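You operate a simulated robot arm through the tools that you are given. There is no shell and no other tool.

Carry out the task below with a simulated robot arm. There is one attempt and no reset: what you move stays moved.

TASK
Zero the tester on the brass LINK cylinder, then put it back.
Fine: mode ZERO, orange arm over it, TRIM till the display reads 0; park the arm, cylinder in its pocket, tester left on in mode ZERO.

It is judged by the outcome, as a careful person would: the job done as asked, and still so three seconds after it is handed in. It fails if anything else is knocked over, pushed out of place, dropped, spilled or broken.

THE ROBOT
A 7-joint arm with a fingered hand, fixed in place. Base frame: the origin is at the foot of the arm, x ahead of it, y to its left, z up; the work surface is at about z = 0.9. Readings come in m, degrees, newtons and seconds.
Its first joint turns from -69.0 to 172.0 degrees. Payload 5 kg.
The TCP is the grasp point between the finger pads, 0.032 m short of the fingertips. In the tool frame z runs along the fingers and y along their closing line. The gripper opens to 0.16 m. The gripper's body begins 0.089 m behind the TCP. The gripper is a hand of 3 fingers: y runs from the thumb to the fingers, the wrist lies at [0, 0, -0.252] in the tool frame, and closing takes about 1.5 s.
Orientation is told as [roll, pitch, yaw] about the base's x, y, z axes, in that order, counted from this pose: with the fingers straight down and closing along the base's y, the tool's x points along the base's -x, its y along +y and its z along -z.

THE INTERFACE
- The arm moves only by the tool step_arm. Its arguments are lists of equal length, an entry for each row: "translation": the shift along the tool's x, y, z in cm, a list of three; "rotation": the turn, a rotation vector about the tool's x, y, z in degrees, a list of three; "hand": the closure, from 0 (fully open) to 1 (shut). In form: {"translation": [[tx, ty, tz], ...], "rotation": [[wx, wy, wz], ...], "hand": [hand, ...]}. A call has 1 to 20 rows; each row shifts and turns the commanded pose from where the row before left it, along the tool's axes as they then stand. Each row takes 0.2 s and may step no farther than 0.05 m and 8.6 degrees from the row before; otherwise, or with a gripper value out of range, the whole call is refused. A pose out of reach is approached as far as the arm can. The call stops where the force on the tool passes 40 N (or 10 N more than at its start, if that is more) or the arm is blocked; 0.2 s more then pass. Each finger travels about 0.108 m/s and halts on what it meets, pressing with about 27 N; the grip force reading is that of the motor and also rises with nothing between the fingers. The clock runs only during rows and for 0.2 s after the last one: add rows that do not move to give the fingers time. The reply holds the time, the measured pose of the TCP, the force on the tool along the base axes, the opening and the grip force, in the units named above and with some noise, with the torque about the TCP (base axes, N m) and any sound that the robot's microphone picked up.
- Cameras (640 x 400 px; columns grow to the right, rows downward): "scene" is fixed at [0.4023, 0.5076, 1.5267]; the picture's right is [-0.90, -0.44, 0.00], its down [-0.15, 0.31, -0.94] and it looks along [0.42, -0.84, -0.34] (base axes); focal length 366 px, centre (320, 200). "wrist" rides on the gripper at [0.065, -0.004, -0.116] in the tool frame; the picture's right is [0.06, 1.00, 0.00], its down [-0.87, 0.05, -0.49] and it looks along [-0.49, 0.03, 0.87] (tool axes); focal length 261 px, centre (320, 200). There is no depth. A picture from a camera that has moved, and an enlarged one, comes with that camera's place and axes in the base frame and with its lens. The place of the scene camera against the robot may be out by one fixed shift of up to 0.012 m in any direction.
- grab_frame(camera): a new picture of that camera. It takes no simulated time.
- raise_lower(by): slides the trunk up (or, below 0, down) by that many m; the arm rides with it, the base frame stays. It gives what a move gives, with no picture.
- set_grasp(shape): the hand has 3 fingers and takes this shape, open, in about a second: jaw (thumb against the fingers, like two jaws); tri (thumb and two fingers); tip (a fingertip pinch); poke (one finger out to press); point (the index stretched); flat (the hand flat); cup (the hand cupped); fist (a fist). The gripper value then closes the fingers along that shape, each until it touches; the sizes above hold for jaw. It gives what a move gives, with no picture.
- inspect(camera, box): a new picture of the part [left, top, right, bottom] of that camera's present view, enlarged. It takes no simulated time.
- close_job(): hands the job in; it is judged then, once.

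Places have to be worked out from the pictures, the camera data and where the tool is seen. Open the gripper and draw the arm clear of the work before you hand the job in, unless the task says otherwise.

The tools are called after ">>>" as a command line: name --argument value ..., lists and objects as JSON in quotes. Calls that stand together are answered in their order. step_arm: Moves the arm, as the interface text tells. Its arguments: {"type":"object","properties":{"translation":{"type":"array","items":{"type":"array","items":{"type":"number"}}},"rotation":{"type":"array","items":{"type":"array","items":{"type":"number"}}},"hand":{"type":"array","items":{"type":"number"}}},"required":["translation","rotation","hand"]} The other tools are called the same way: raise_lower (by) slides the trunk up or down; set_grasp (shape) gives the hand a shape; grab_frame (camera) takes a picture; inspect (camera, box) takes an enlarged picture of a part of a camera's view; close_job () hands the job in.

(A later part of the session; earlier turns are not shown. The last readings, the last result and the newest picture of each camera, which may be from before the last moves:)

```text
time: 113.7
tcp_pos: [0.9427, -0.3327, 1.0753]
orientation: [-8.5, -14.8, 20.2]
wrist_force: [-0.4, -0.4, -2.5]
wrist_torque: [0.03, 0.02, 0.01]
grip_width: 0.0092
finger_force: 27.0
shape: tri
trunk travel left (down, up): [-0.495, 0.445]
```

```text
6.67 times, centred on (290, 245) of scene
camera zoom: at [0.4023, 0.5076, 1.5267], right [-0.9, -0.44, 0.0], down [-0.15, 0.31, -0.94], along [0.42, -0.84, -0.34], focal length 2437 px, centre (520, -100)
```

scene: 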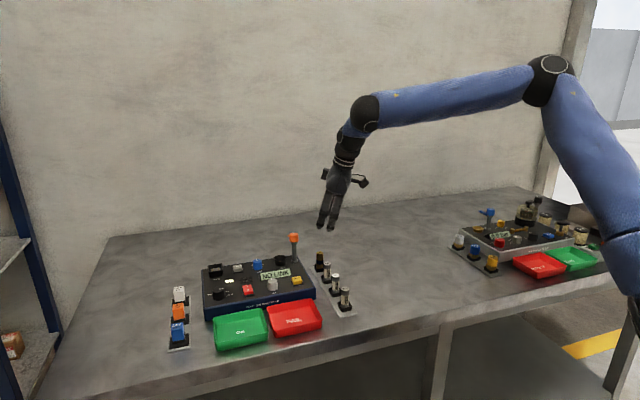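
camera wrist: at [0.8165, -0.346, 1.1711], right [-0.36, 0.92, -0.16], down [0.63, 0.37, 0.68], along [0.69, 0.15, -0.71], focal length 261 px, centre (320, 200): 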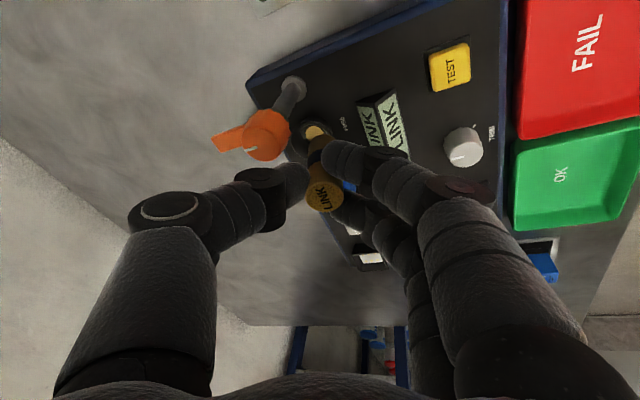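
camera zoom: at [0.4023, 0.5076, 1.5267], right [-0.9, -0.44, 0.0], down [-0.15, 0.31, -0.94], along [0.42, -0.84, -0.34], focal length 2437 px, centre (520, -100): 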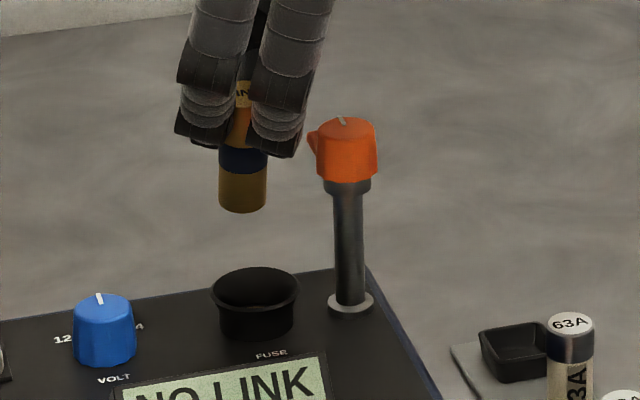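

Cup centre is (0.950,−0.337), seat ≈0.95. On lowering, the thumb knuckle would come close to the parked orange finger, so I'll spin the hand −12° and level it 3° before lowering.

>>> step_arm --translation '[[0, 0, 0], [0, 0, 0], [-0.28, 0, 0.06], [0, 0, 0]]' --rotation '[[0, 0, -6], [0, 0, -6], [-3, 0, 0], [0, 0, 0]]' --hand '[1, 1, 1, 1]'

>>> inspect --camera "wrist" --box '[200, 60, 400, 220]'

>>> inspect --camera "scene" --box '[260, 215, 320, 275]'

```text
time: 114.7
tcp_pos: [0.9451, -0.3312, 1.0771]
orientation: [-8.4, -12.7, 32.4]
wrist_force: [-0.5, 0.6, -1.5]
wrist_torque: [0.01, 0.01, -0.03]
grip_width: 0.0092
finger_force: 27.3
shape: tri
trunk travel left (down, up): [-0.495, 0.445]
```

```text
2.50 times, centred on (300, 140) of wrist
camera zoom: at [0.8626, -0.3694, 1.175], right [-0.55, 0.82, -0.16], down [0.56, 0.5, 0.66], along [0.62, 0.28, -0.74], focal length 652 px, centre (370, 350)
```

zoom: 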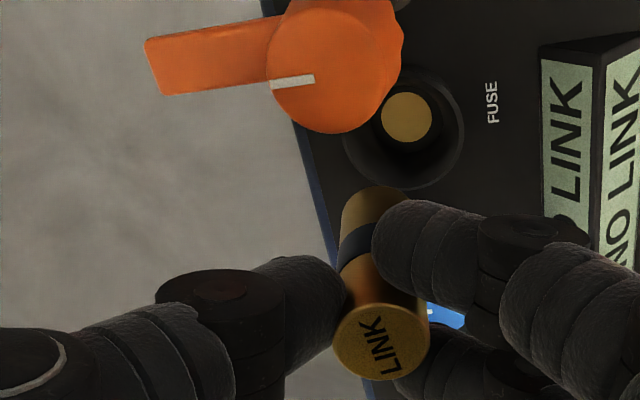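

```text
6.67 times, centred on (290, 245) of scene
camera zoom: at [0.4023, 0.5076, 1.5267], right [-0.9, -0.44, 0.0], down [-0.15, 0.31, -0.94], along [0.42, -0.84, -0.34], focal length 2437 px, centre (520, -100)
```

zoom: 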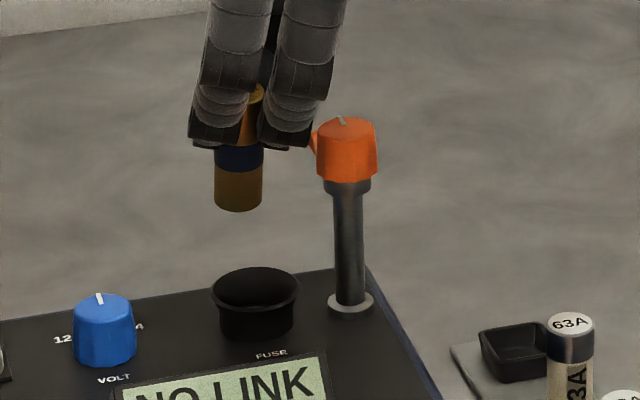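

Reachable and clear. Lower 4.2 cm (bottom just above the rim) and check.

>>> step_arm --translation '[[0.31, 0.2, 1.35], [0.31, 0.2, 1.35], [0.31, 0.2, 1.35], [0, 0, 0]]' --rotation '[[0, 0, 0], [0, 0, 0], [0, 0, 0], [0, 0, 0]]' --hand '[1, 1, 1, 1]'

>>> grab_frame --camera "wrist"

>>> inspect --camera "scene" --box '[260, 215, 320, 275]'

```text
time: 115.7
tcp_pos: [0.9453, -0.3311, 1.0347]
orientation: [-8.4, -12.6, 32.5]
wrist_force: [0.6, -0.8, -0.8]
wrist_torque: [-0.01, 0.04, 0.02]
grip_width: 0.009
finger_force: 26.5
shape: tri
trunk travel left (down, up): [-0.495, 0.445]
```

```text
taken
camera wrist: at [0.8624, -0.3693, 1.1327], right [-0.55, 0.82, -0.16], down [0.56, 0.5, 0.66], along [0.62, 0.28, -0.74], focal length 261 px, centre (320, 200)
```

wrist: 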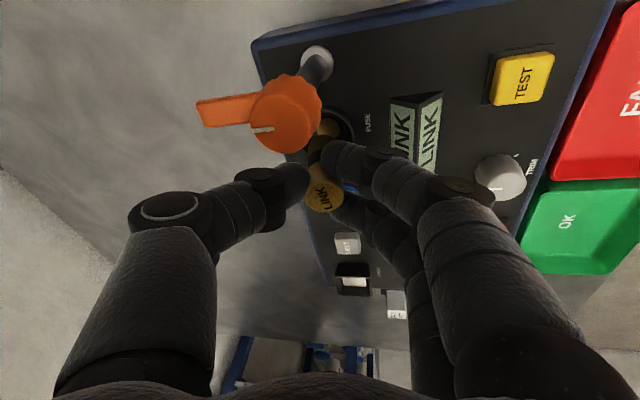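

```text
6.67 times, centred on (290, 245) of scene
camera zoom: at [0.4023, 0.5076, 1.5267], right [-0.9, -0.44, 0.0], down [-0.15, 0.31, -0.94], along [0.42, -0.84, -0.34], focal length 2437 px, centre (520, -100)
```

zoom: 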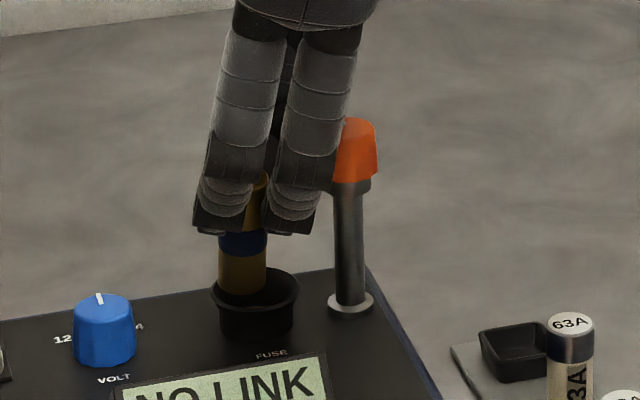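

>>> inspect --camera "wrist" --box '[250, 80, 390, 220]'

>>> inspect --camera "scene" --box '[275, 245, 305, 275]'

```text
2.86 times, centred on (320, 150) of wrist
camera zoom: at [0.8624, -0.3693, 1.1327], right [-0.55, 0.82, -0.16], down [0.56, 0.5, 0.66], along [0.62, 0.28, -0.74], focal length 745 px, centre (320, 343)
```

zoom: 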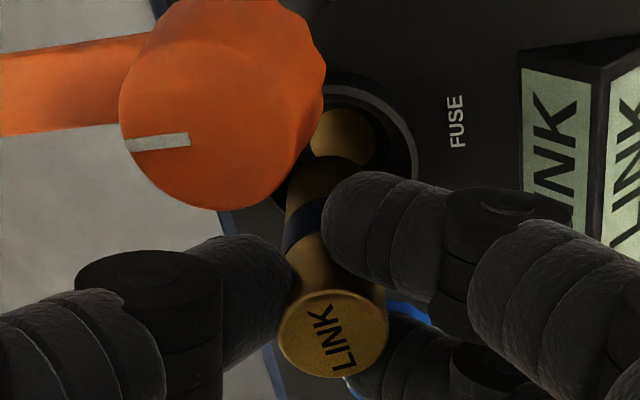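

```text
13.33 times, centred on (290, 260) of scene
camera zoom: at [0.4023, 0.5076, 1.5267], right [-0.9, -0.44, 0.0], down [-0.15, 0.31, -0.94], along [0.42, -0.84, -0.34], focal length 4874 px, centre (720, -600)
```

zoom: 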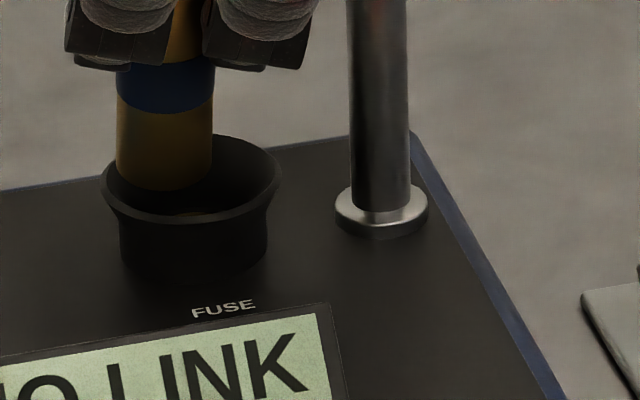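

The bottom is ~6 mm too far (+x) relative to the cup centre per both views. Correct by (−6,−1.5) mm, then check.

>>> step_arm --translation '[[0.58, 0.17, -0.16], [0, 0, 0]]' --rotation '[[0, 0, 0], [0, 0, 0]]' --hand '[1, 1]'

>>> inspect --camera "scene" --box '[275, 245, 305, 275]'

>>> inspect --camera "wrist" --box '[250, 80, 390, 220]'

```text
time: 116.3
tcp_pos: [0.9381, -0.3348, 1.0345]
orientation: [-8.5, -12.8, 32.5]
wrist_force: [0.4, -0.8, -2.0]
wrist_torque: [0.0, 0.02, -0.01]
grip_width: 0.0095
finger_force: 26.6
shape: tri
trunk travel left (down, up): [-0.495, 0.445]
```

```text
13.33 times, centred on (290, 260) of scene
camera zoom: at [0.4023, 0.5076, 1.5267], right [-0.9, -0.44, 0.0], down [-0.15, 0.31, -0.94], along [0.42, -0.84, -0.34], focal length 4874 px, centre (720, -600)
```

zoom: 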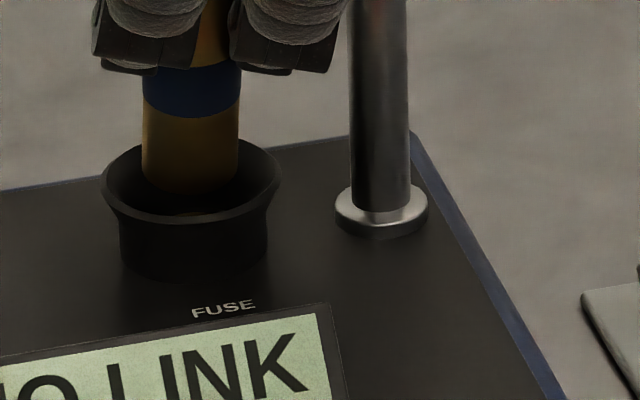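

```text
2.86 times, centred on (320, 150) of wrist
camera zoom: at [0.8569, -0.3716, 1.132], right [-0.55, 0.82, -0.16], down [0.56, 0.5, 0.66], along [0.62, 0.28, -0.74], focal length 745 px, centre (320, 343)
```

zoom: 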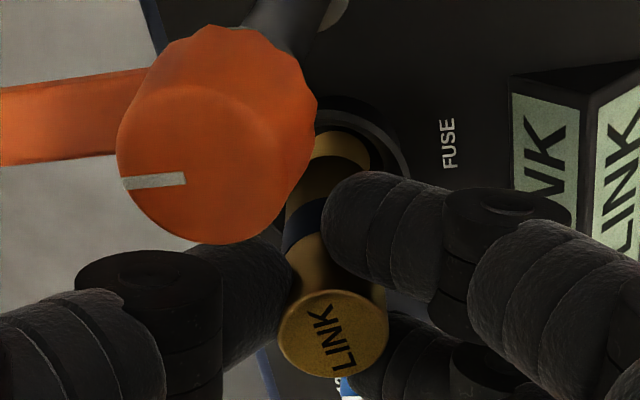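

Centred in the cup. Lower gently in small steps watching force.

>>> step_arm --translation '[[0.11, 0.07, 0.48], [0.11, 0.07, 0.48], [0, 0, 0]]' --rotation '[[0, 0, 0], [0, 0, 0], [0, 0, 0]]' --hand '[1, 1, 1]'

>>> inspect --camera "scene" --box '[275, 235, 315, 275]'

>>> inspect --camera "wrist" --box '[220, 80, 390, 220]'

```text
time: 117.1
tcp_pos: [0.9386, -0.3336, 1.0242]
orientation: [-8.4, -12.7, 32.5]
wrist_force: [-1.0, 0.3, -2.1]
wrist_torque: [-0.03, 0.04, 0.06]
grip_width: 0.0094
finger_force: 26.6
shape: tri
trunk travel left (down, up): [-0.495, 0.445]
```

```text
10.00 times, centred on (295, 255) of scene
camera zoom: at [0.4023, 0.5076, 1.5267], right [-0.9, -0.44, 0.0], down [-0.15, 0.31, -0.94], along [0.42, -0.84, -0.34], focal length 3655 px, centre (570, -350)
```

zoom: 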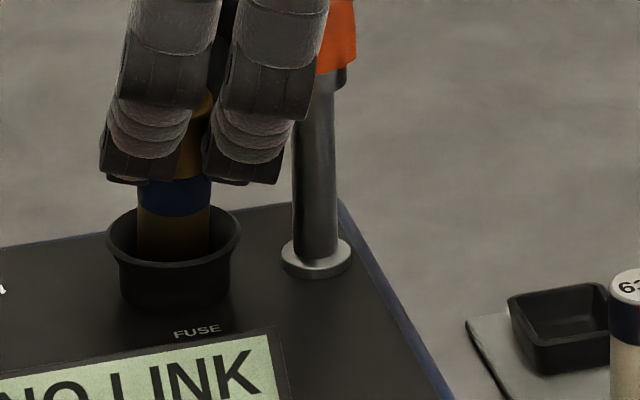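

```text
2.86 times, centred on (305, 150) of wrist
camera zoom: at [0.857, -0.3714, 1.1222], right [-0.55, 0.82, -0.16], down [0.56, 0.5, 0.66], along [0.62, 0.28, -0.74], focal length 745 px, centre (363, 343)
```

zoom: 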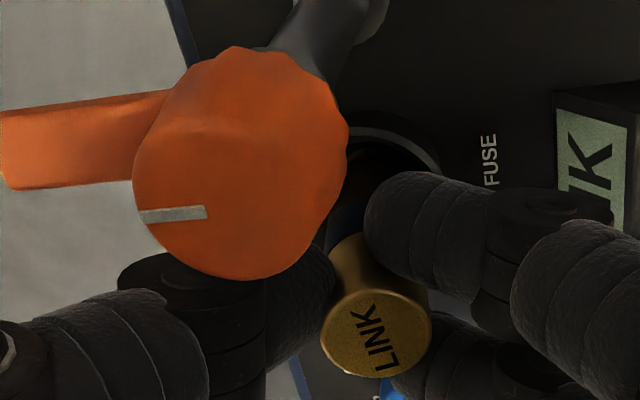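

>>> step_arm --translation '[[0.09, 0.06, 0.39], [0.07, 0.04, 0.29], [0, 0, 0]]' --rotation '[[0, 0, 0], [0, 0, 0], [0, 0, 0]]' --hand '[1, 1, 1]'

>>> inspect --camera "scene" --box '[275, 235, 315, 275]'

```text
time: 117.9
tcp_pos: [0.9376, -0.3335, 1.0176]
orientation: [-8.5, -12.8, 32.3]
wrist_force: [-0.9, -1.3, 1.2]
wrist_torque: [0.04, 0.0, -0.03]
grip_width: 0.0093
finger_force: 27.1
shape: tri
trunk travel left (down, up): [-0.495, 0.445]
```

```text
10.00 times, centred on (295, 255) of scene
camera zoom: at [0.4023, 0.5076, 1.5267], right [-0.9, -0.44, 0.0], down [-0.15, 0.31, -0.94], along [0.42, -0.84, -0.34], focal length 3655 px, centre (570, -350)
```

zoom: 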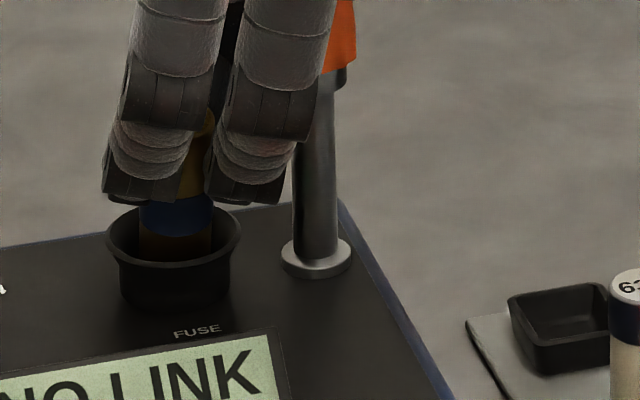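

Contact with the seat begins (≈3 N). Release by opening gently.

>>> step_arm --translation '[[0, 0, 0], [0, 0, 0], [0, 0, 0], [0, 0, 0], [0, 0, 0]]' --rotation '[[0, 0, 0], [0, 0, 0], [0, 0, 0], [0, 0, 0], [0, 0, 0]]' --hand '[0.9, 0.82, 0.76, 0.72, 0.72]'

>>> inspect --camera "scene" --box '[265, 225, 315, 275]'

>>> inspect --camera "wrist" --box '[220, 80, 390, 220]'

```text
time: 119.1
tcp_pos: [0.9374, -0.3338, 1.0168]
orientation: [-8.4, -12.7, 32.3]
wrist_force: [0.7, -0.2, 0.7]
wrist_torque: [-0.02, 0.03, 0.01]
grip_width: 0.0419
finger_force: 0.1
shape: jaw
trunk travel left (down, up): [-0.495, 0.445]
```

```text
8.00 times, centred on (290, 250) of scene
camera zoom: at [0.4023, 0.5076, 1.5267], right [-0.9, -0.44, 0.0], down [-0.15, 0.31, -0.94], along [0.42, -0.84, -0.34], focal length 2924 px, centre (560, -200)
```

zoom: 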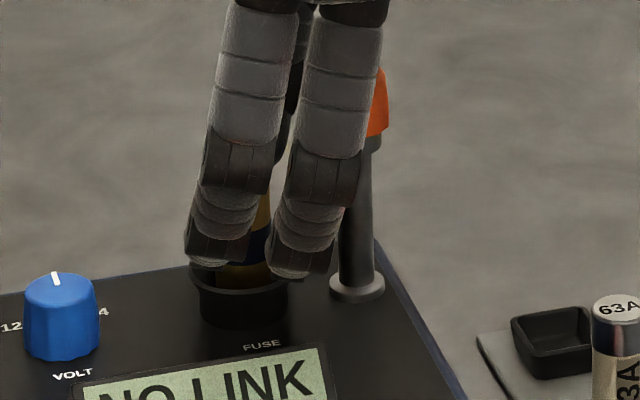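

```text
2.86 times, centred on (305, 150) of wrist
camera zoom: at [0.8566, -0.3713, 1.1153], right [-0.55, 0.82, -0.16], down [0.56, 0.5, 0.66], along [0.62, 0.28, -0.74], focal length 745 px, centre (363, 343)
```

zoom: 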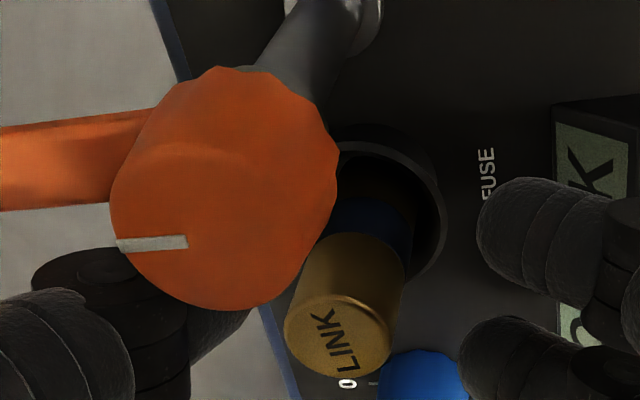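

Released; LINK stands in the cup. Lift straight up 7 cm.

>>> step_arm --translation '[[-0.26, -0.16, -1.12], [-0.52, -0.33, -2.25], [-0.52, -0.33, -2.25], [-0.52, -0.33, -2.25], [0, 0, 0]]' --rotation '[[0, 0, 0], [0, 0, 0], [0, 0, 0], [0, 0, 0], [0, 0, 0]]' --hand '[0.72, 0.72, 0.72, 0.72, 0.72]'

>>> inspect --camera "scene" --box '[240, 225, 320, 295]'

>>> grab_frame --camera "wrist"

```text
time: 120.3
tcp_pos: [0.9378, -0.3338, 1.0993]
orientation: [-8.4, -12.7, 32.4]
wrist_force: [-0.2, 0.6, 0.2]
wrist_torque: [-0.02, 0.02, 0.01]
grip_width: 0.042
finger_force: 0.0
shape: jaw
trunk travel left (down, up): [-0.495, 0.445]
```

```text
5.71 times, centred on (280, 260) of scene
camera zoom: at [0.4023, 0.5076, 1.5267], right [-0.9, -0.44, 0.0], down [-0.15, 0.31, -0.94], along [0.42, -0.84, -0.34], focal length 2089 px, centre (549, -143)
```

zoom: 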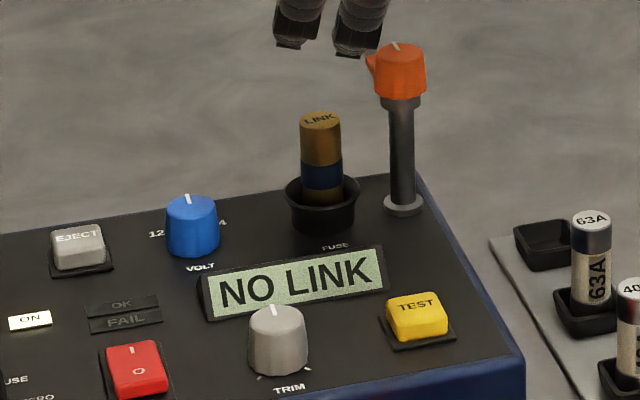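

```text
taken
camera wrist: at [0.8569, -0.3712, 1.1971], right [-0.55, 0.82, -0.16], down [0.56, 0.5, 0.66], along [0.62, 0.28, -0.74], focal length 261 px, centre (320, 200)
```

wrist: 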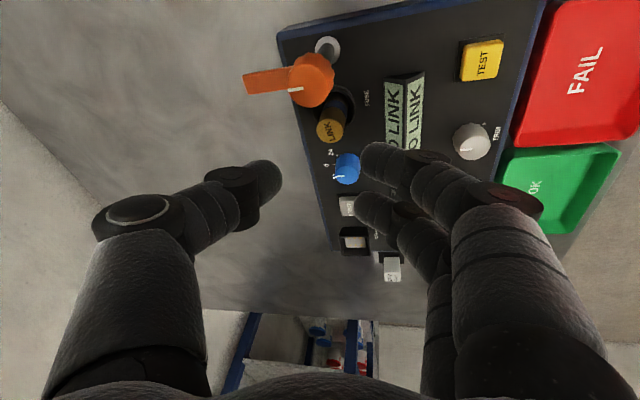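

LINK stands upright in the cup (top z≈1.005). Before swinging the orange arm, zoom in on it to get the height of its finger.

>>> inspect --camera "scene" --box '[280, 225, 310, 265]'

>>> inspect --camera "wrist" --box '[220, 20, 380, 160]'

```text
10.00 times, centred on (295, 245) of scene
camera zoom: at [0.4023, 0.5076, 1.5267], right [-0.9, -0.44, 0.0], down [-0.15, 0.31, -0.94], along [0.42, -0.84, -0.34], focal length 3655 px, centre (570, -250)
```

zoom: 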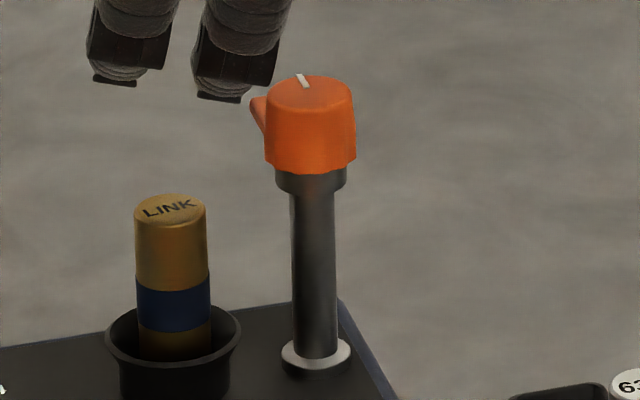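

```text
2.86 times, centred on (300, 90) of wrist
camera zoom: at [0.8569, -0.3712, 1.1971], right [-0.55, 0.82, -0.16], down [0.56, 0.5, 0.66], along [0.62, 0.28, -0.74], focal length 745 px, centre (377, 514)
```

zoom: 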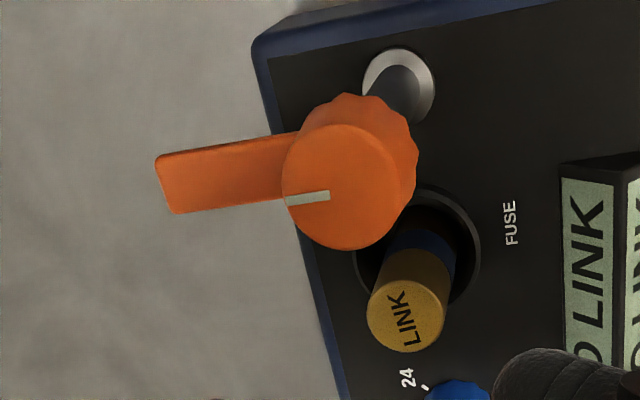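

The orange finger sits at z≈1.006–1.019, just above LINK's top. I'll use the thumb alone as a pusher: open the hand to ~11 cm and bring the thumb to the near-right side of the orange finger.

>>> step_arm --translation '[[2.88, 0.66, -0.76], [2.88, 0.66, -0.76], [0, 0, 0], [0, 0, 0]]' --rotation '[[0, 0, 0], [0, 0, 0], [0, 0, 0], [0, 0, 0]]' --hand '[0.5, 0.3, 0.3, 0.3]'

>>> grab_frame --camera "wrist"

>>> inspect --camera "scene" --box '[240, 195, 340, 275]'

```text
time: 121.3
tcp_pos: [0.8812, -0.3497, 1.0967]
orientation: [-8.4, -12.7, 32.4]
wrist_force: [-0.7, 0.0, -0.2]
wrist_torque: [-0.01, 0.04, 0.0]
grip_width: 0.1061
finger_force: 0.0
shape: jaw
trunk travel left (down, up): [-0.495, 0.445]
```

```text
taken
camera wrist: at [0.7986, -0.3885, 1.196], right [-0.55, 0.82, -0.16], down [0.56, 0.5, 0.66], along [0.62, 0.28, -0.74], focal length 261 px, centre (320, 200)
```

wrist: 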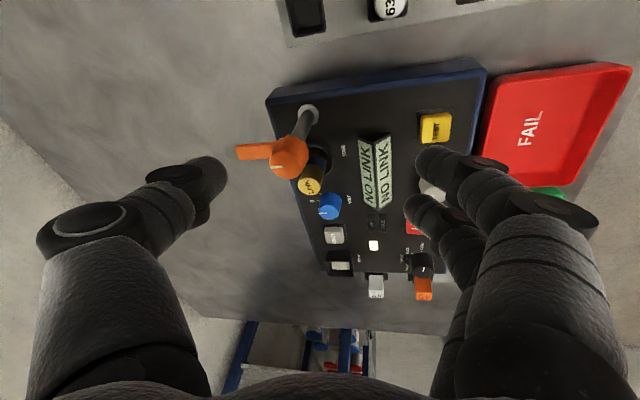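

```text
5.00 times, centred on (290, 235) of scene
camera zoom: at [0.4023, 0.5076, 1.5267], right [-0.9, -0.44, 0.0], down [-0.15, 0.31, -0.94], along [0.42, -0.84, -0.34], focal length 1828 px, centre (470, 25)
```

zoom: 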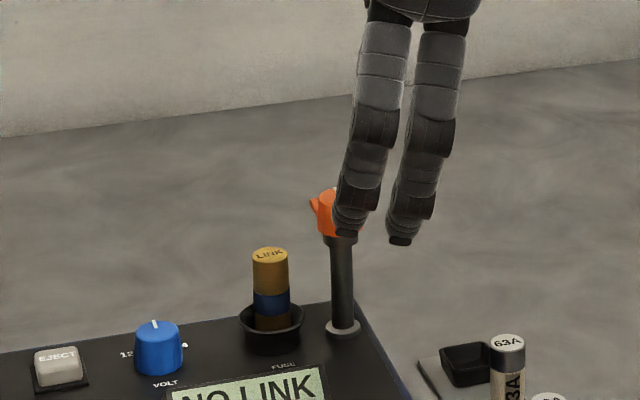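

>>> step_arm --translation '[[0.58, 0.27, 2.14], [0.58, 0.27, 2.14], [0, 0, 0]]' --rotation '[[0, 0, 0], [0, 0, 0], [0, 0, 0]]' --hand '[0.3, 0.3, 0.3]'

>>> grab_frame --camera "wrist"

>>> inspect --camera "scene" --box '[250, 205, 330, 275]'

```text
time: 122.1
tcp_pos: [0.8801, -0.3517, 1.0551]
orientation: [-8.4, -12.7, 32.5]
wrist_force: [0.3, -0.2, -0.2]
wrist_torque: [0.04, 0.02, 0.0]
grip_width: 0.1059
finger_force: 0.0
shape: jaw
trunk travel left (down, up): [-0.495, 0.445]
```

```text
taken
camera wrist: at [0.7978, -0.3901, 1.1528], right [-0.55, 0.82, -0.16], down [0.56, 0.5, 0.66], along [0.62, 0.28, -0.74], focal length 261 px, centre (320, 200)
```

wrist: 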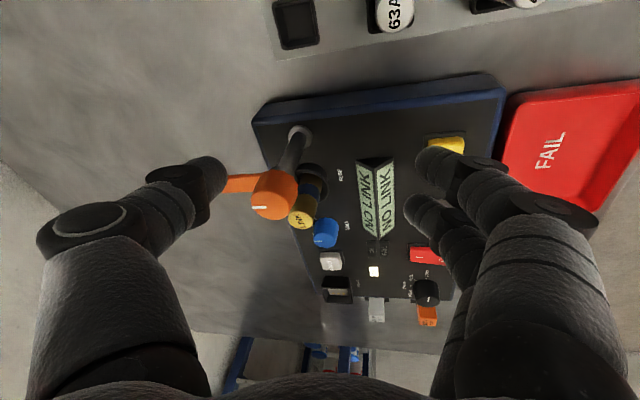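

```text
5.71 times, centred on (290, 240) of scene
camera zoom: at [0.4023, 0.5076, 1.5267], right [-0.9, -0.44, 0.0], down [-0.15, 0.31, -0.94], along [0.42, -0.84, -0.34], focal length 2089 px, centre (491, -29)
```

zoom: 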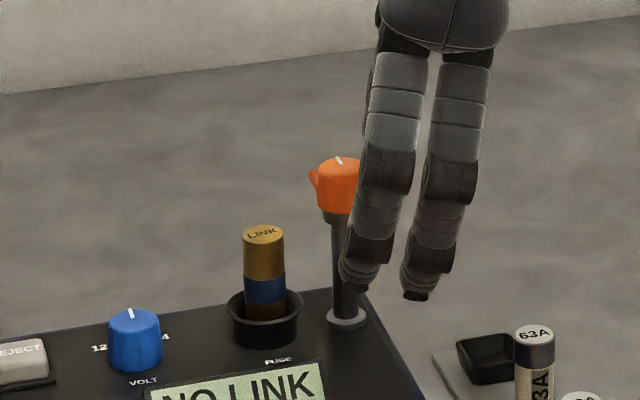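

Continue down so the thumb tip is level with the orange finger, on its near (−e1) side.

>>> step_arm --translation '[[0.6, 0.2, 2.2], [0, 0, 0]]' --rotation '[[0, 0, 0], [0, 0, 0]]' --hand '[0.3, 0.3]'

>>> grab_frame --camera "wrist"

>>> inspect --camera "scene" --box '[250, 205, 330, 275]'

```text
time: 122.7
tcp_pos: [0.8795, -0.3535, 1.0324]
orientation: [-8.4, -12.7, 32.5]
wrist_force: [-0.3, 0.7, -0.1]
wrist_torque: [-0.01, 0.02, 0.05]
grip_width: 0.1059
finger_force: 0.0
shape: jaw
trunk travel left (down, up): [-0.495, 0.445]
```

```text
taken
camera wrist: at [0.7978, -0.3917, 1.1305], right [-0.55, 0.82, -0.16], down [0.56, 0.5, 0.66], along [0.62, 0.28, -0.74], focal length 261 px, centre (320, 200)
```

wrist: 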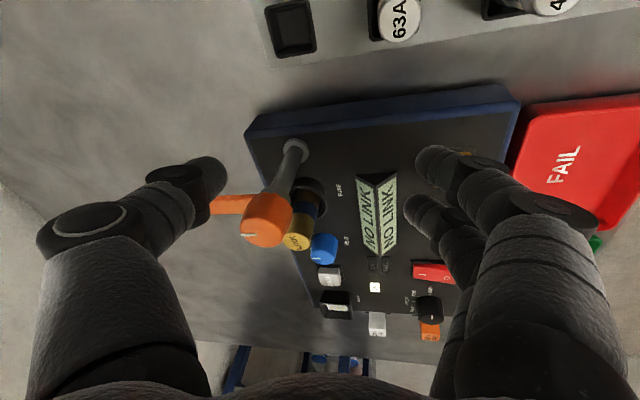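

```text
5.71 times, centred on (290, 240) of scene
camera zoom: at [0.4023, 0.5076, 1.5267], right [-0.9, -0.44, 0.0], down [-0.15, 0.31, -0.94], along [0.42, -0.84, -0.34], focal length 2089 px, centre (491, -29)
```

zoom: 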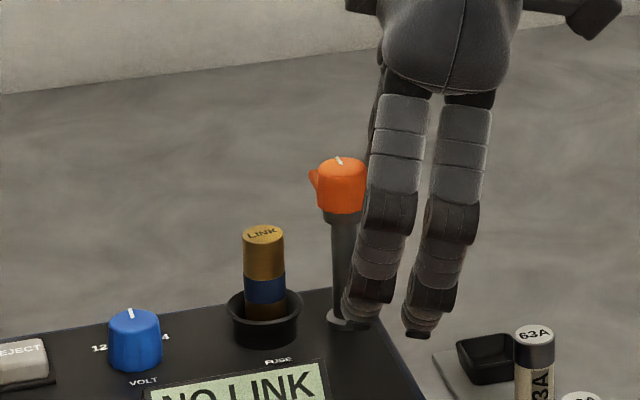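

Thumb is beside the finger. Push along the arc: first two segments, then check.

>>> step_arm --translation '[[-1.13, 0.34, 0.21], [-0.67, -0.04, 0.16], [-0.67, -0.04, 0.16], [0, 0, 0]]' --rotation '[[0, 0, 0], [0, 0, 0], [0, 0, 0], [0, 0, 0]]' --hand '[0.3, 0.3, 0.3, 0.3]'

>>> inspect --camera "wrist" --box '[160, 120, 360, 280]'

>>> inspect --camera "scene" --box '[260, 215, 320, 265]'

```text
time: 123.7
tcp_pos: [0.8998, -0.3399, 1.031]
orientation: [-8.5, -12.7, 32.5]
wrist_force: [-0.1, 0.1, 0.0]
wrist_torque: [-0.04, -0.01, 0.0]
grip_width: 0.1066
finger_force: 0.1
shape: jaw
trunk travel left (down, up): [-0.495, 0.445]
```

```text
2.50 times, centred on (260, 200) of wrist
camera zoom: at [0.8182, -0.3785, 1.1301], right [-0.55, 0.82, -0.16], down [0.56, 0.5, 0.66], along [0.62, 0.28, -0.74], focal length 652 px, centre (470, 200)
```

zoom: 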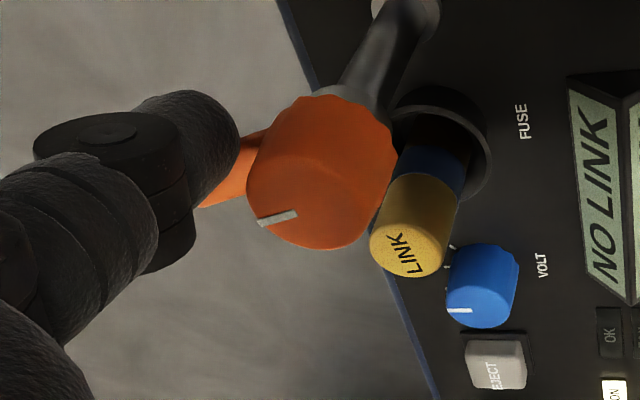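

```text
8.00 times, centred on (290, 240) of scene
camera zoom: at [0.4023, 0.5076, 1.5267], right [-0.9, -0.44, 0.0], down [-0.15, 0.31, -0.94], along [0.42, -0.84, -0.34], focal length 2924 px, centre (560, -120)
```

zoom: 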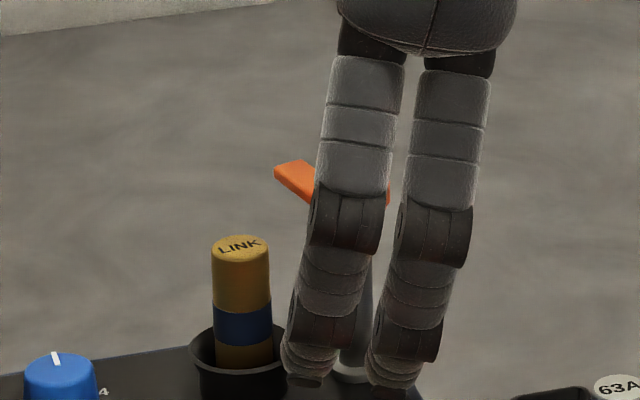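

The arm is swinging. Continue along the arc.

>>> step_arm --translation '[[-0.62, 0.21, 0.11], [-0.62, 0.21, 0.11], [-0.52, 0.45, 0.05], [-0.52, 0.45, 0.05], [0, 0, 0]]' --rotation '[[0, 0, 0], [0, 0, 0], [0, 0, 0], [0, 0, 0], [0, 0, 0]]' --hand '[0.3, 0.3, 0.3, 0.3, 0.3]'

>>> inspect --camera "wrist" --box '[160, 120, 360, 280]'

>>> inspect --camera "scene" --box '[260, 215, 320, 265]'

```text
time: 124.9
tcp_pos: [0.9136, -0.3173, 1.0311]
orientation: [-8.3, -12.6, 32.4]
wrist_force: [0.3, 0.3, 0.6]
wrist_torque: [-0.04, -0.04, -0.03]
grip_width: 0.1063
finger_force: 0.1
shape: jaw
trunk travel left (down, up): [-0.495, 0.445]
```

```text
2.50 times, centred on (260, 200) of wrist
camera zoom: at [0.8311, -0.3547, 1.1302], right [-0.55, 0.82, -0.16], down [0.56, 0.5, 0.66], along [0.62, 0.28, -0.74], focal length 652 px, centre (470, 200)
```

zoom: 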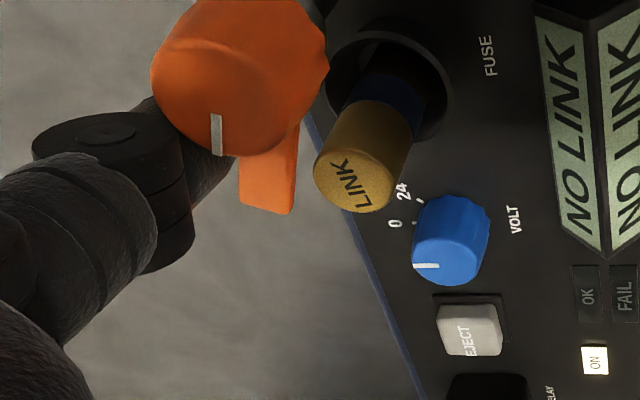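

```text
8.00 times, centred on (290, 240) of scene
camera zoom: at [0.4023, 0.5076, 1.5267], right [-0.9, -0.44, 0.0], down [-0.15, 0.31, -0.94], along [0.42, -0.84, -0.34], focal length 2924 px, centre (560, -120)
```

zoom: 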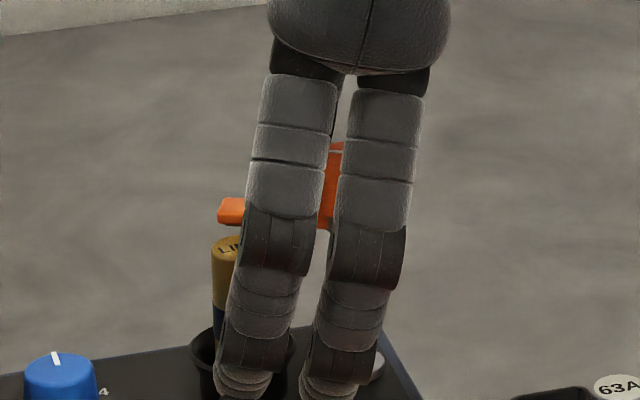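

Arm at ≈21°; LINK direction is ≈46°. Push the rest.

>>> step_arm --translation '[[-0.33, 0.72, -0.03], [-0.33, 0.72, -0.03], [0, 0, 0]]' --rotation '[[0, 0, 0], [0, 0, 0], [0, 0, 0]]' --hand '[0.3, 0.3, 0.3]'

>>> inspect --camera "wrist" --box '[160, 100, 360, 260]'

>>> inspect --camera "scene" --box '[240, 215, 320, 295]'

```text
time: 125.7
tcp_pos: [0.9108, -0.3018, 1.0317]
orientation: [-8.4, -12.7, 32.4]
wrist_force: [0.2, -0.5, -0.7]
wrist_torque: [-0.02, 0.01, 0.0]
grip_width: 0.1063
finger_force: 0.0
shape: jaw
trunk travel left (down, up): [-0.495, 0.445]
```

```text
2.50 times, centred on (260, 180) of wrist
camera zoom: at [0.8288, -0.3396, 1.1301], right [-0.55, 0.82, -0.16], down [0.56, 0.5, 0.66], along [0.62, 0.28, -0.74], focal length 652 px, centre (470, 250)
```

zoom: 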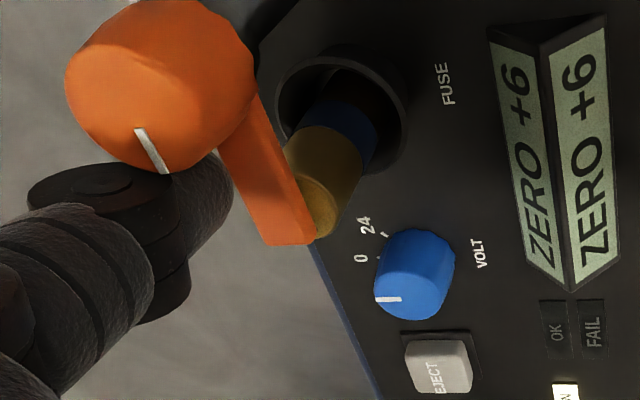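

```text
5.00 times, centred on (280, 255) of scene
camera zoom: at [0.4023, 0.5076, 1.5267], right [-0.9, -0.44, 0.0], down [-0.15, 0.31, -0.94], along [0.42, -0.84, -0.34], focal length 1828 px, centre (520, -75)
```

zoom: 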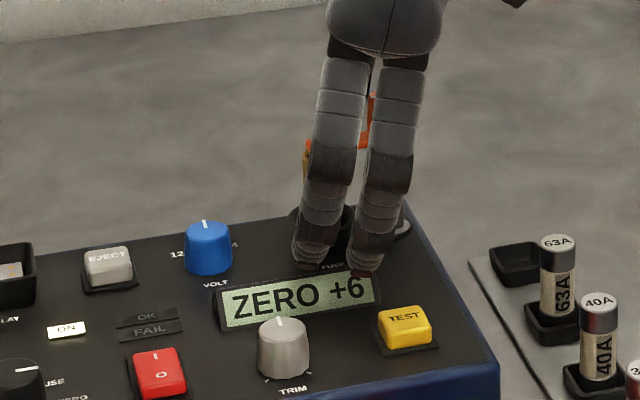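

The display now reads "ZERO +6" – the arm is over LINK. Back the thumb off slightly and lift clear.

>>> step_arm --translation '[[-0.11, -0.5, 0.09], [-0.44, -0.28, -1.93], [-0.66, -0.42, -2.9], [-0.66, -0.42, -2.9], [0, 0, 0]]' --rotation '[[0, 0, 0], [0, 0, 0], [0, 0, 0], [0, 0, 0], [0, 0, 0]]' --hand '[0.3, 0.3, 0.3, 0.3, 0.3]'

>>> inspect --camera "scene" --box '[190, 215, 330, 315]'

>>> grab_frame --camera "wrist"

```text
time: 126.9
tcp_pos: [0.9138, -0.305, 1.1119]
orientation: [-8.4, -12.7, 32.4]
wrist_force: [-0.3, 0.2, 0.2]
wrist_torque: [0.04, 0.01, 0.01]
grip_width: 0.1062
finger_force: 0.0
shape: jaw
trunk travel left (down, up): [-0.495, 0.445]
```

```text
4.00 times, centred on (260, 265) of scene
camera zoom: at [0.4023, 0.5076, 1.5267], right [-0.9, -0.44, 0.0], down [-0.15, 0.31, -0.94], along [0.42, -0.84, -0.34], focal length 1462 px, centre (560, -60)
```

zoom: 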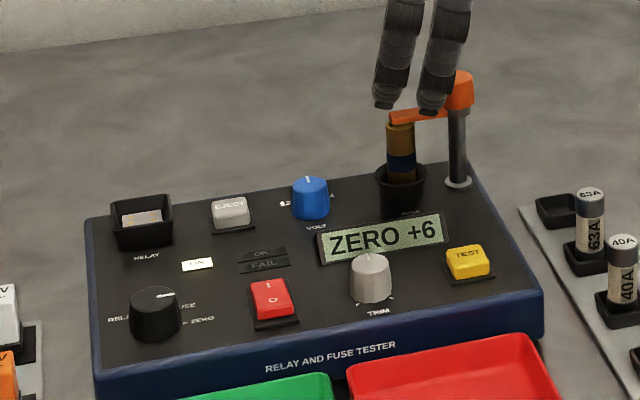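

```text
taken
camera wrist: at [0.8317, -0.3426, 1.2098], right [-0.55, 0.82, -0.16], down [0.56, 0.5, 0.66], along [0.62, 0.28, -0.74], focal length 261 px, centre (320, 200)
```

wrist: 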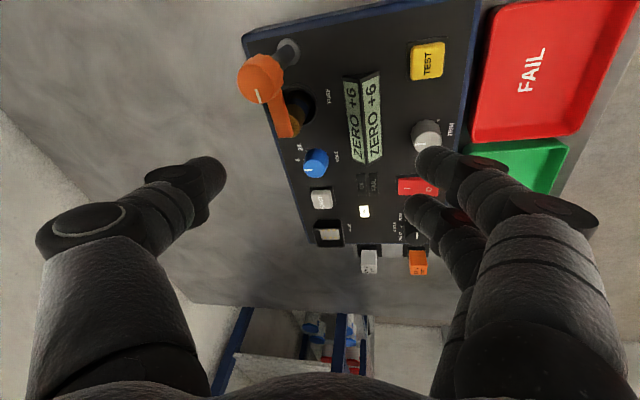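

Now the TRIM knob at ≈(0.896,−0.2165). Re-orient to yaw 0 with a 15° outward lean, and hover above it.

>>> step_arm --translation '[[0, 0, 0], [0, 0, 0], [0, 0, 0], [0, 0, 0], [1.25, 2.95, 1.46], [1.25, 2.95, 1.46], [1.25, 2.95, 1.46], [0, 0, 0]]' --rotation '[[-0.1, 0, 7.83], [-0.1, 0, 7.83], [-0.1, 0, 7.83], [-0.1, 0, 7.83], [0, 0, 0], [0, 0, 0], [0, 0, 0], [0, 0, 0]]' --hand '[0.4, 0.5, 0.6, 0.65, 0.65, 0.65, 0.65, 0.65]'

>>> grab_frame --camera "wrist"

>>> inspect --camera "scene" --box '[190, 215, 330, 315]'

```text
time: 128.7
tcp_pos: [0.8876, -0.2181, 1.0601]
orientation: [-0.1, -15.1, 0.3]
wrist_force: [-0.4, 0.1, -0.5]
wrist_torque: [0.03, 0.0, -0.01]
grip_width: 0.0535
finger_force: 0.0
shape: jaw
trunk travel left (down, up): [-0.495, 0.445]
```

```text
taken
camera wrist: at [0.7945, -0.2232, 1.1547], right [-0.06, 1.0, -0.02], down [0.71, 0.06, 0.7], along [0.7, 0.03, -0.71], focal length 261 px, centre (320, 200)
```

wrist: 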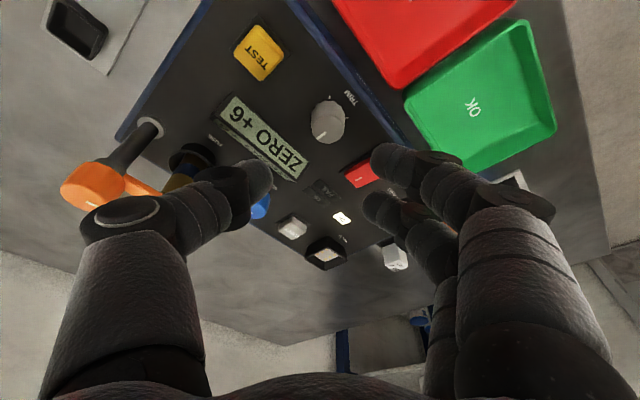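

```text
4.00 times, centred on (260, 265) of scene
camera zoom: at [0.4023, 0.5076, 1.5267], right [-0.9, -0.44, 0.0], down [-0.15, 0.31, -0.94], along [0.42, -0.84, -0.34], focal length 1462 px, centre (560, -60)
```

zoom: 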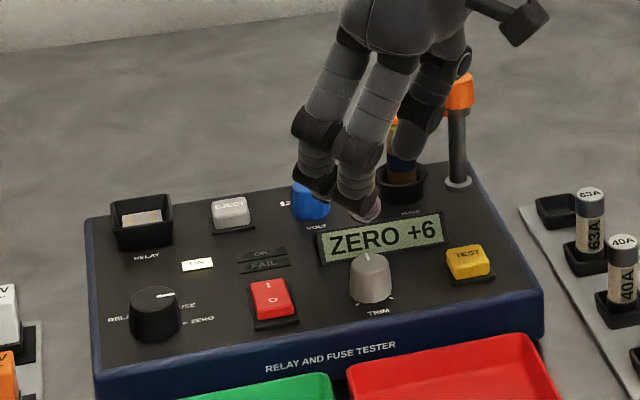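

>>> inspect --camera "wrist" --box '[260, 70, 400, 190]'

```text
3.33 times, centred on (330, 130) of wrist
camera zoom: at [0.7945, -0.2232, 1.1547], right [-0.06, 1.0, -0.02], down [0.71, 0.06, 0.7], along [0.7, 0.03, -0.71], focal length 869 px, centre (287, 433)
```

zoom: 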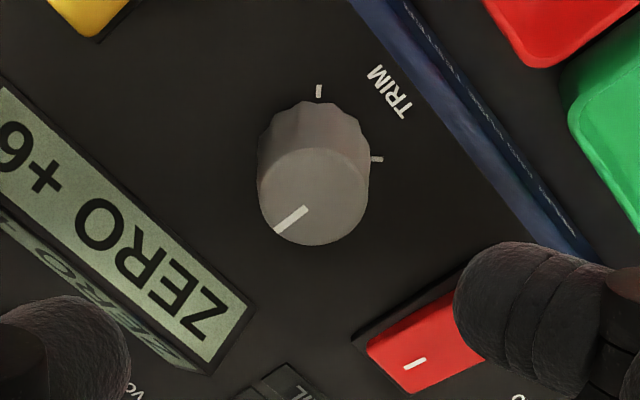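

TRIM centre (0.896,−0.214), top 0.9725. Descend to 2 cm above the grip pose, then in.

>>> step_arm --translation '[[0.52, 0.43, 2.3], [0.52, 0, 2.3], [0, 0, 0]]' --rotation '[[0, 0, 0], [0, 0, 0], [0, 0, 0]]' --hand '[0.69, 0.69, 0.69]'

>>> inspect --camera "wrist" --box '[220, 80, 420, 240]'

```text
time: 129.5
tcp_pos: [0.89, -0.2125, 1.0091]
orientation: [0.0, -15.2, 0.2]
wrist_force: [0.1, 0.0, 0.5]
wrist_torque: [-0.02, 0.04, 0.01]
grip_width: 0.0477
finger_force: 0.0
shape: jaw
trunk travel left (down, up): [-0.495, 0.445]
```

```text
2.50 times, centred on (320, 160) of wrist
camera zoom: at [0.7979, -0.2178, 1.1058], right [-0.06, 1.0, -0.02], down [0.71, 0.06, 0.7], along [0.7, 0.03, -0.71], focal length 652 px, centre (320, 300)
```

zoom: 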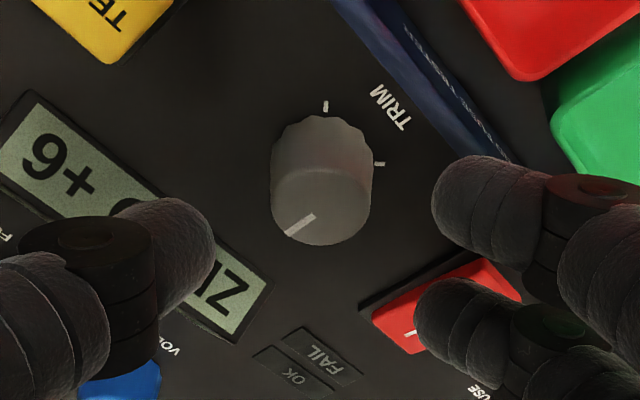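

>>> step_arm --translation '[[0.27, -0.05, 1.0], [0.27, 0, 1.0], [0, 0, 0]]' --rotation '[[0, 0, 0], [0, 0, 0], [0, 0, 0]]' --hand '[0.71, 0.71, 0.71]'

>>> inspect --camera "wrist" --box '[220, 80, 420, 240]'

>>> inspect --camera "scene" --box '[230, 235, 330, 315]'

```text
time: 130.3
tcp_pos: [0.8915, -0.213, 0.9912]
orientation: [-0.2, -15.2, 0.2]
wrist_force: [0.6, -0.8, 0.5]
wrist_torque: [-0.04, -0.01, 0.0]
grip_width: 0.0445
finger_force: 0.0
shape: jaw
trunk travel left (down, up): [-0.495, 0.445]
```

```text
2.50 times, centred on (320, 160) of wrist
camera zoom: at [0.7986, -0.2187, 1.0861], right [-0.06, 1.0, -0.02], down [0.71, 0.06, 0.7], along [0.7, 0.03, -0.71], focal length 652 px, centre (320, 300)
```

zoom: 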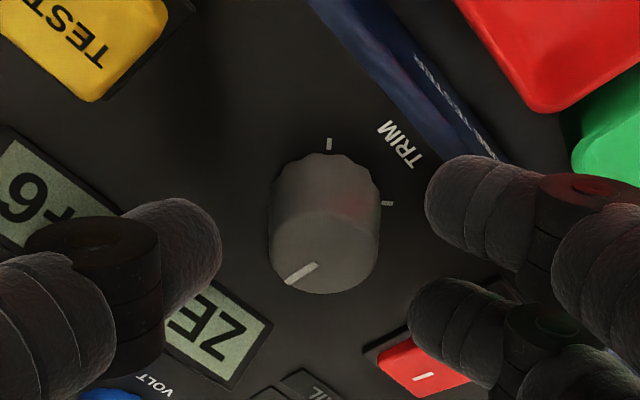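

```text
5.00 times, centred on (280, 275) of scene
camera zoom: at [0.4023, 0.5076, 1.5267], right [-0.9, -0.44, 0.0], down [-0.15, 0.31, -0.94], along [0.42, -0.84, -0.34], focal length 1828 px, centre (520, -175)
```

zoom: 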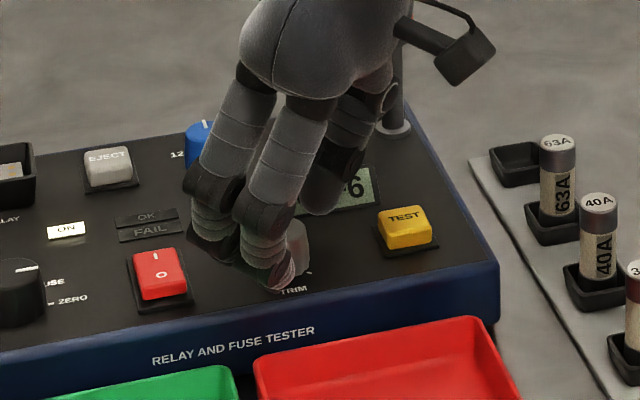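

Around the knob. Close on TRIM.

>>> step_arm --translation '[[0.1, 0, 0.2], [0, 0, 0], [0, 0, 0], [0, 0, 0], [0, 0, 0]]' --rotation '[[0, 0, 0], [0, 0, 0], [0, 0, 0], [0, 0, 0], [0, 0, 0]]' --hand '[0.78, 0.85, 0.92, 1, 1]'

>>> grab_frame --camera "wrist"

>>> inspect --camera "scene" --box '[230, 235, 330, 315]'

```text
time: 131.5
tcp_pos: [0.8908, -0.2139, 0.9885]
orientation: [-0.1, -15.1, 0.2]
wrist_force: [-0.6, -1.0, -0.7]
wrist_torque: [0.17, 0.07, -0.02]
grip_width: 0.013
finger_force: 26.6
shape: tri
trunk travel left (down, up): [-0.495, 0.445]
```

```text
taken
camera wrist: at [0.7977, -0.2191, 1.0838], right [-0.06, 1.0, -0.02], down [0.71, 0.06, 0.7], along [0.7, 0.03, -0.71], focal length 261 px, centre (320, 200)
```

wrist: 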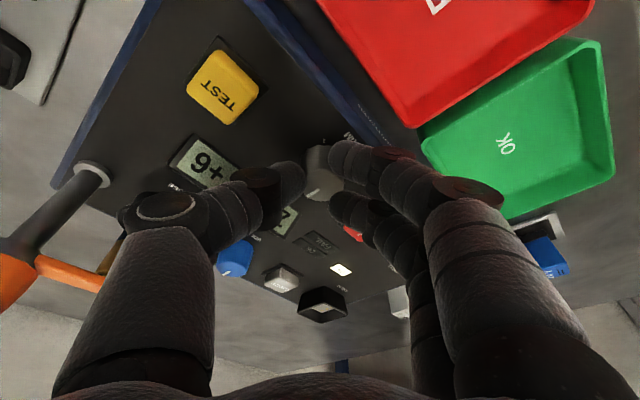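

```text
5.00 times, centred on (280, 275) of scene
camera zoom: at [0.4023, 0.5076, 1.5267], right [-0.9, -0.44, 0.0], down [-0.15, 0.31, -0.94], along [0.42, -0.84, -0.34], focal length 1828 px, centre (520, -175)
```

zoom: 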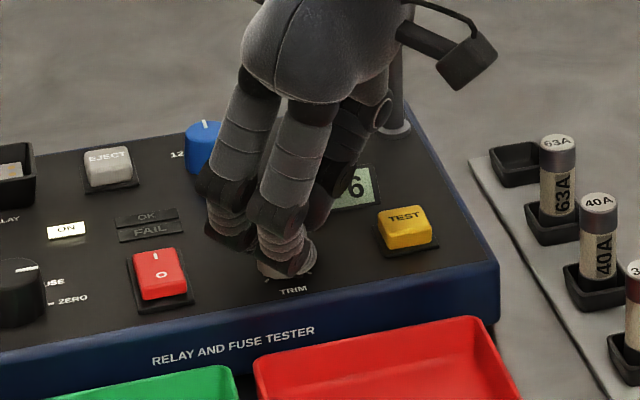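

Gripped; the wrist view shows "+6". Turn a small 6° clockwise and read the display.

>>> step_arm --translation '[[0, 0, 0], [0, 0, 0]]' --rotation '[[0, 0, 6], [0, 0, 0]]' --hand '[1, 1]'

>>> inspect --camera "wrist" --box '[140, 120, 340, 280]'

>>> inspect --camera "scene" --box '[270, 255, 320, 295]'

```text
time: 132.1
tcp_pos: [0.8889, -0.2132, 0.9892]
orientation: [1.6, -14.9, -6.0]
wrist_force: [-3.4, -1.8, -1.9]
wrist_torque: [0.04, 0.07, -0.01]
grip_width: 0.0126
finger_force: 27.4
shape: tri
trunk travel left (down, up): [-0.495, 0.445]
```

```text
2.50 times, centred on (240, 200) of wrist
camera zoom: at [0.7975, -0.2119, 1.0839], right [0.04, 1.0, 0.01], down [0.71, -0.03, 0.7], along [0.7, -0.02, -0.71], focal length 652 px, centre (520, 200)
```

zoom: 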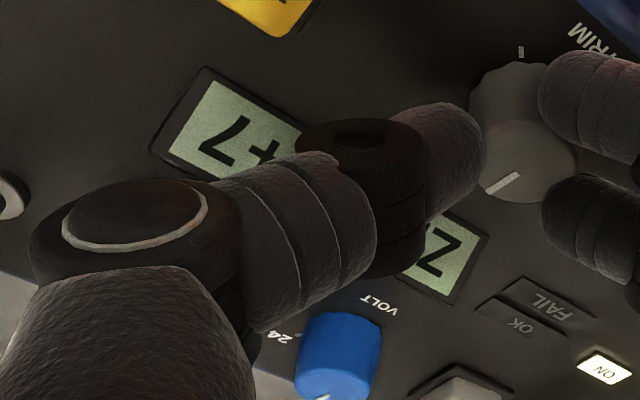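

```text
10.00 times, centred on (295, 275) of scene
camera zoom: at [0.4023, 0.5076, 1.5267], right [-0.9, -0.44, 0.0], down [-0.15, 0.31, -0.94], along [0.42, -0.84, -0.34], focal length 3655 px, centre (570, -550)
```

zoom: 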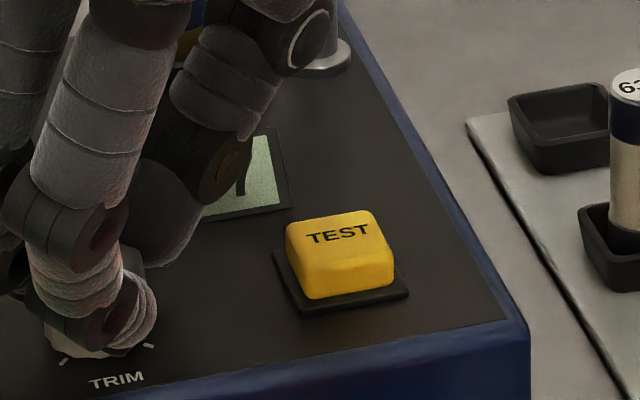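

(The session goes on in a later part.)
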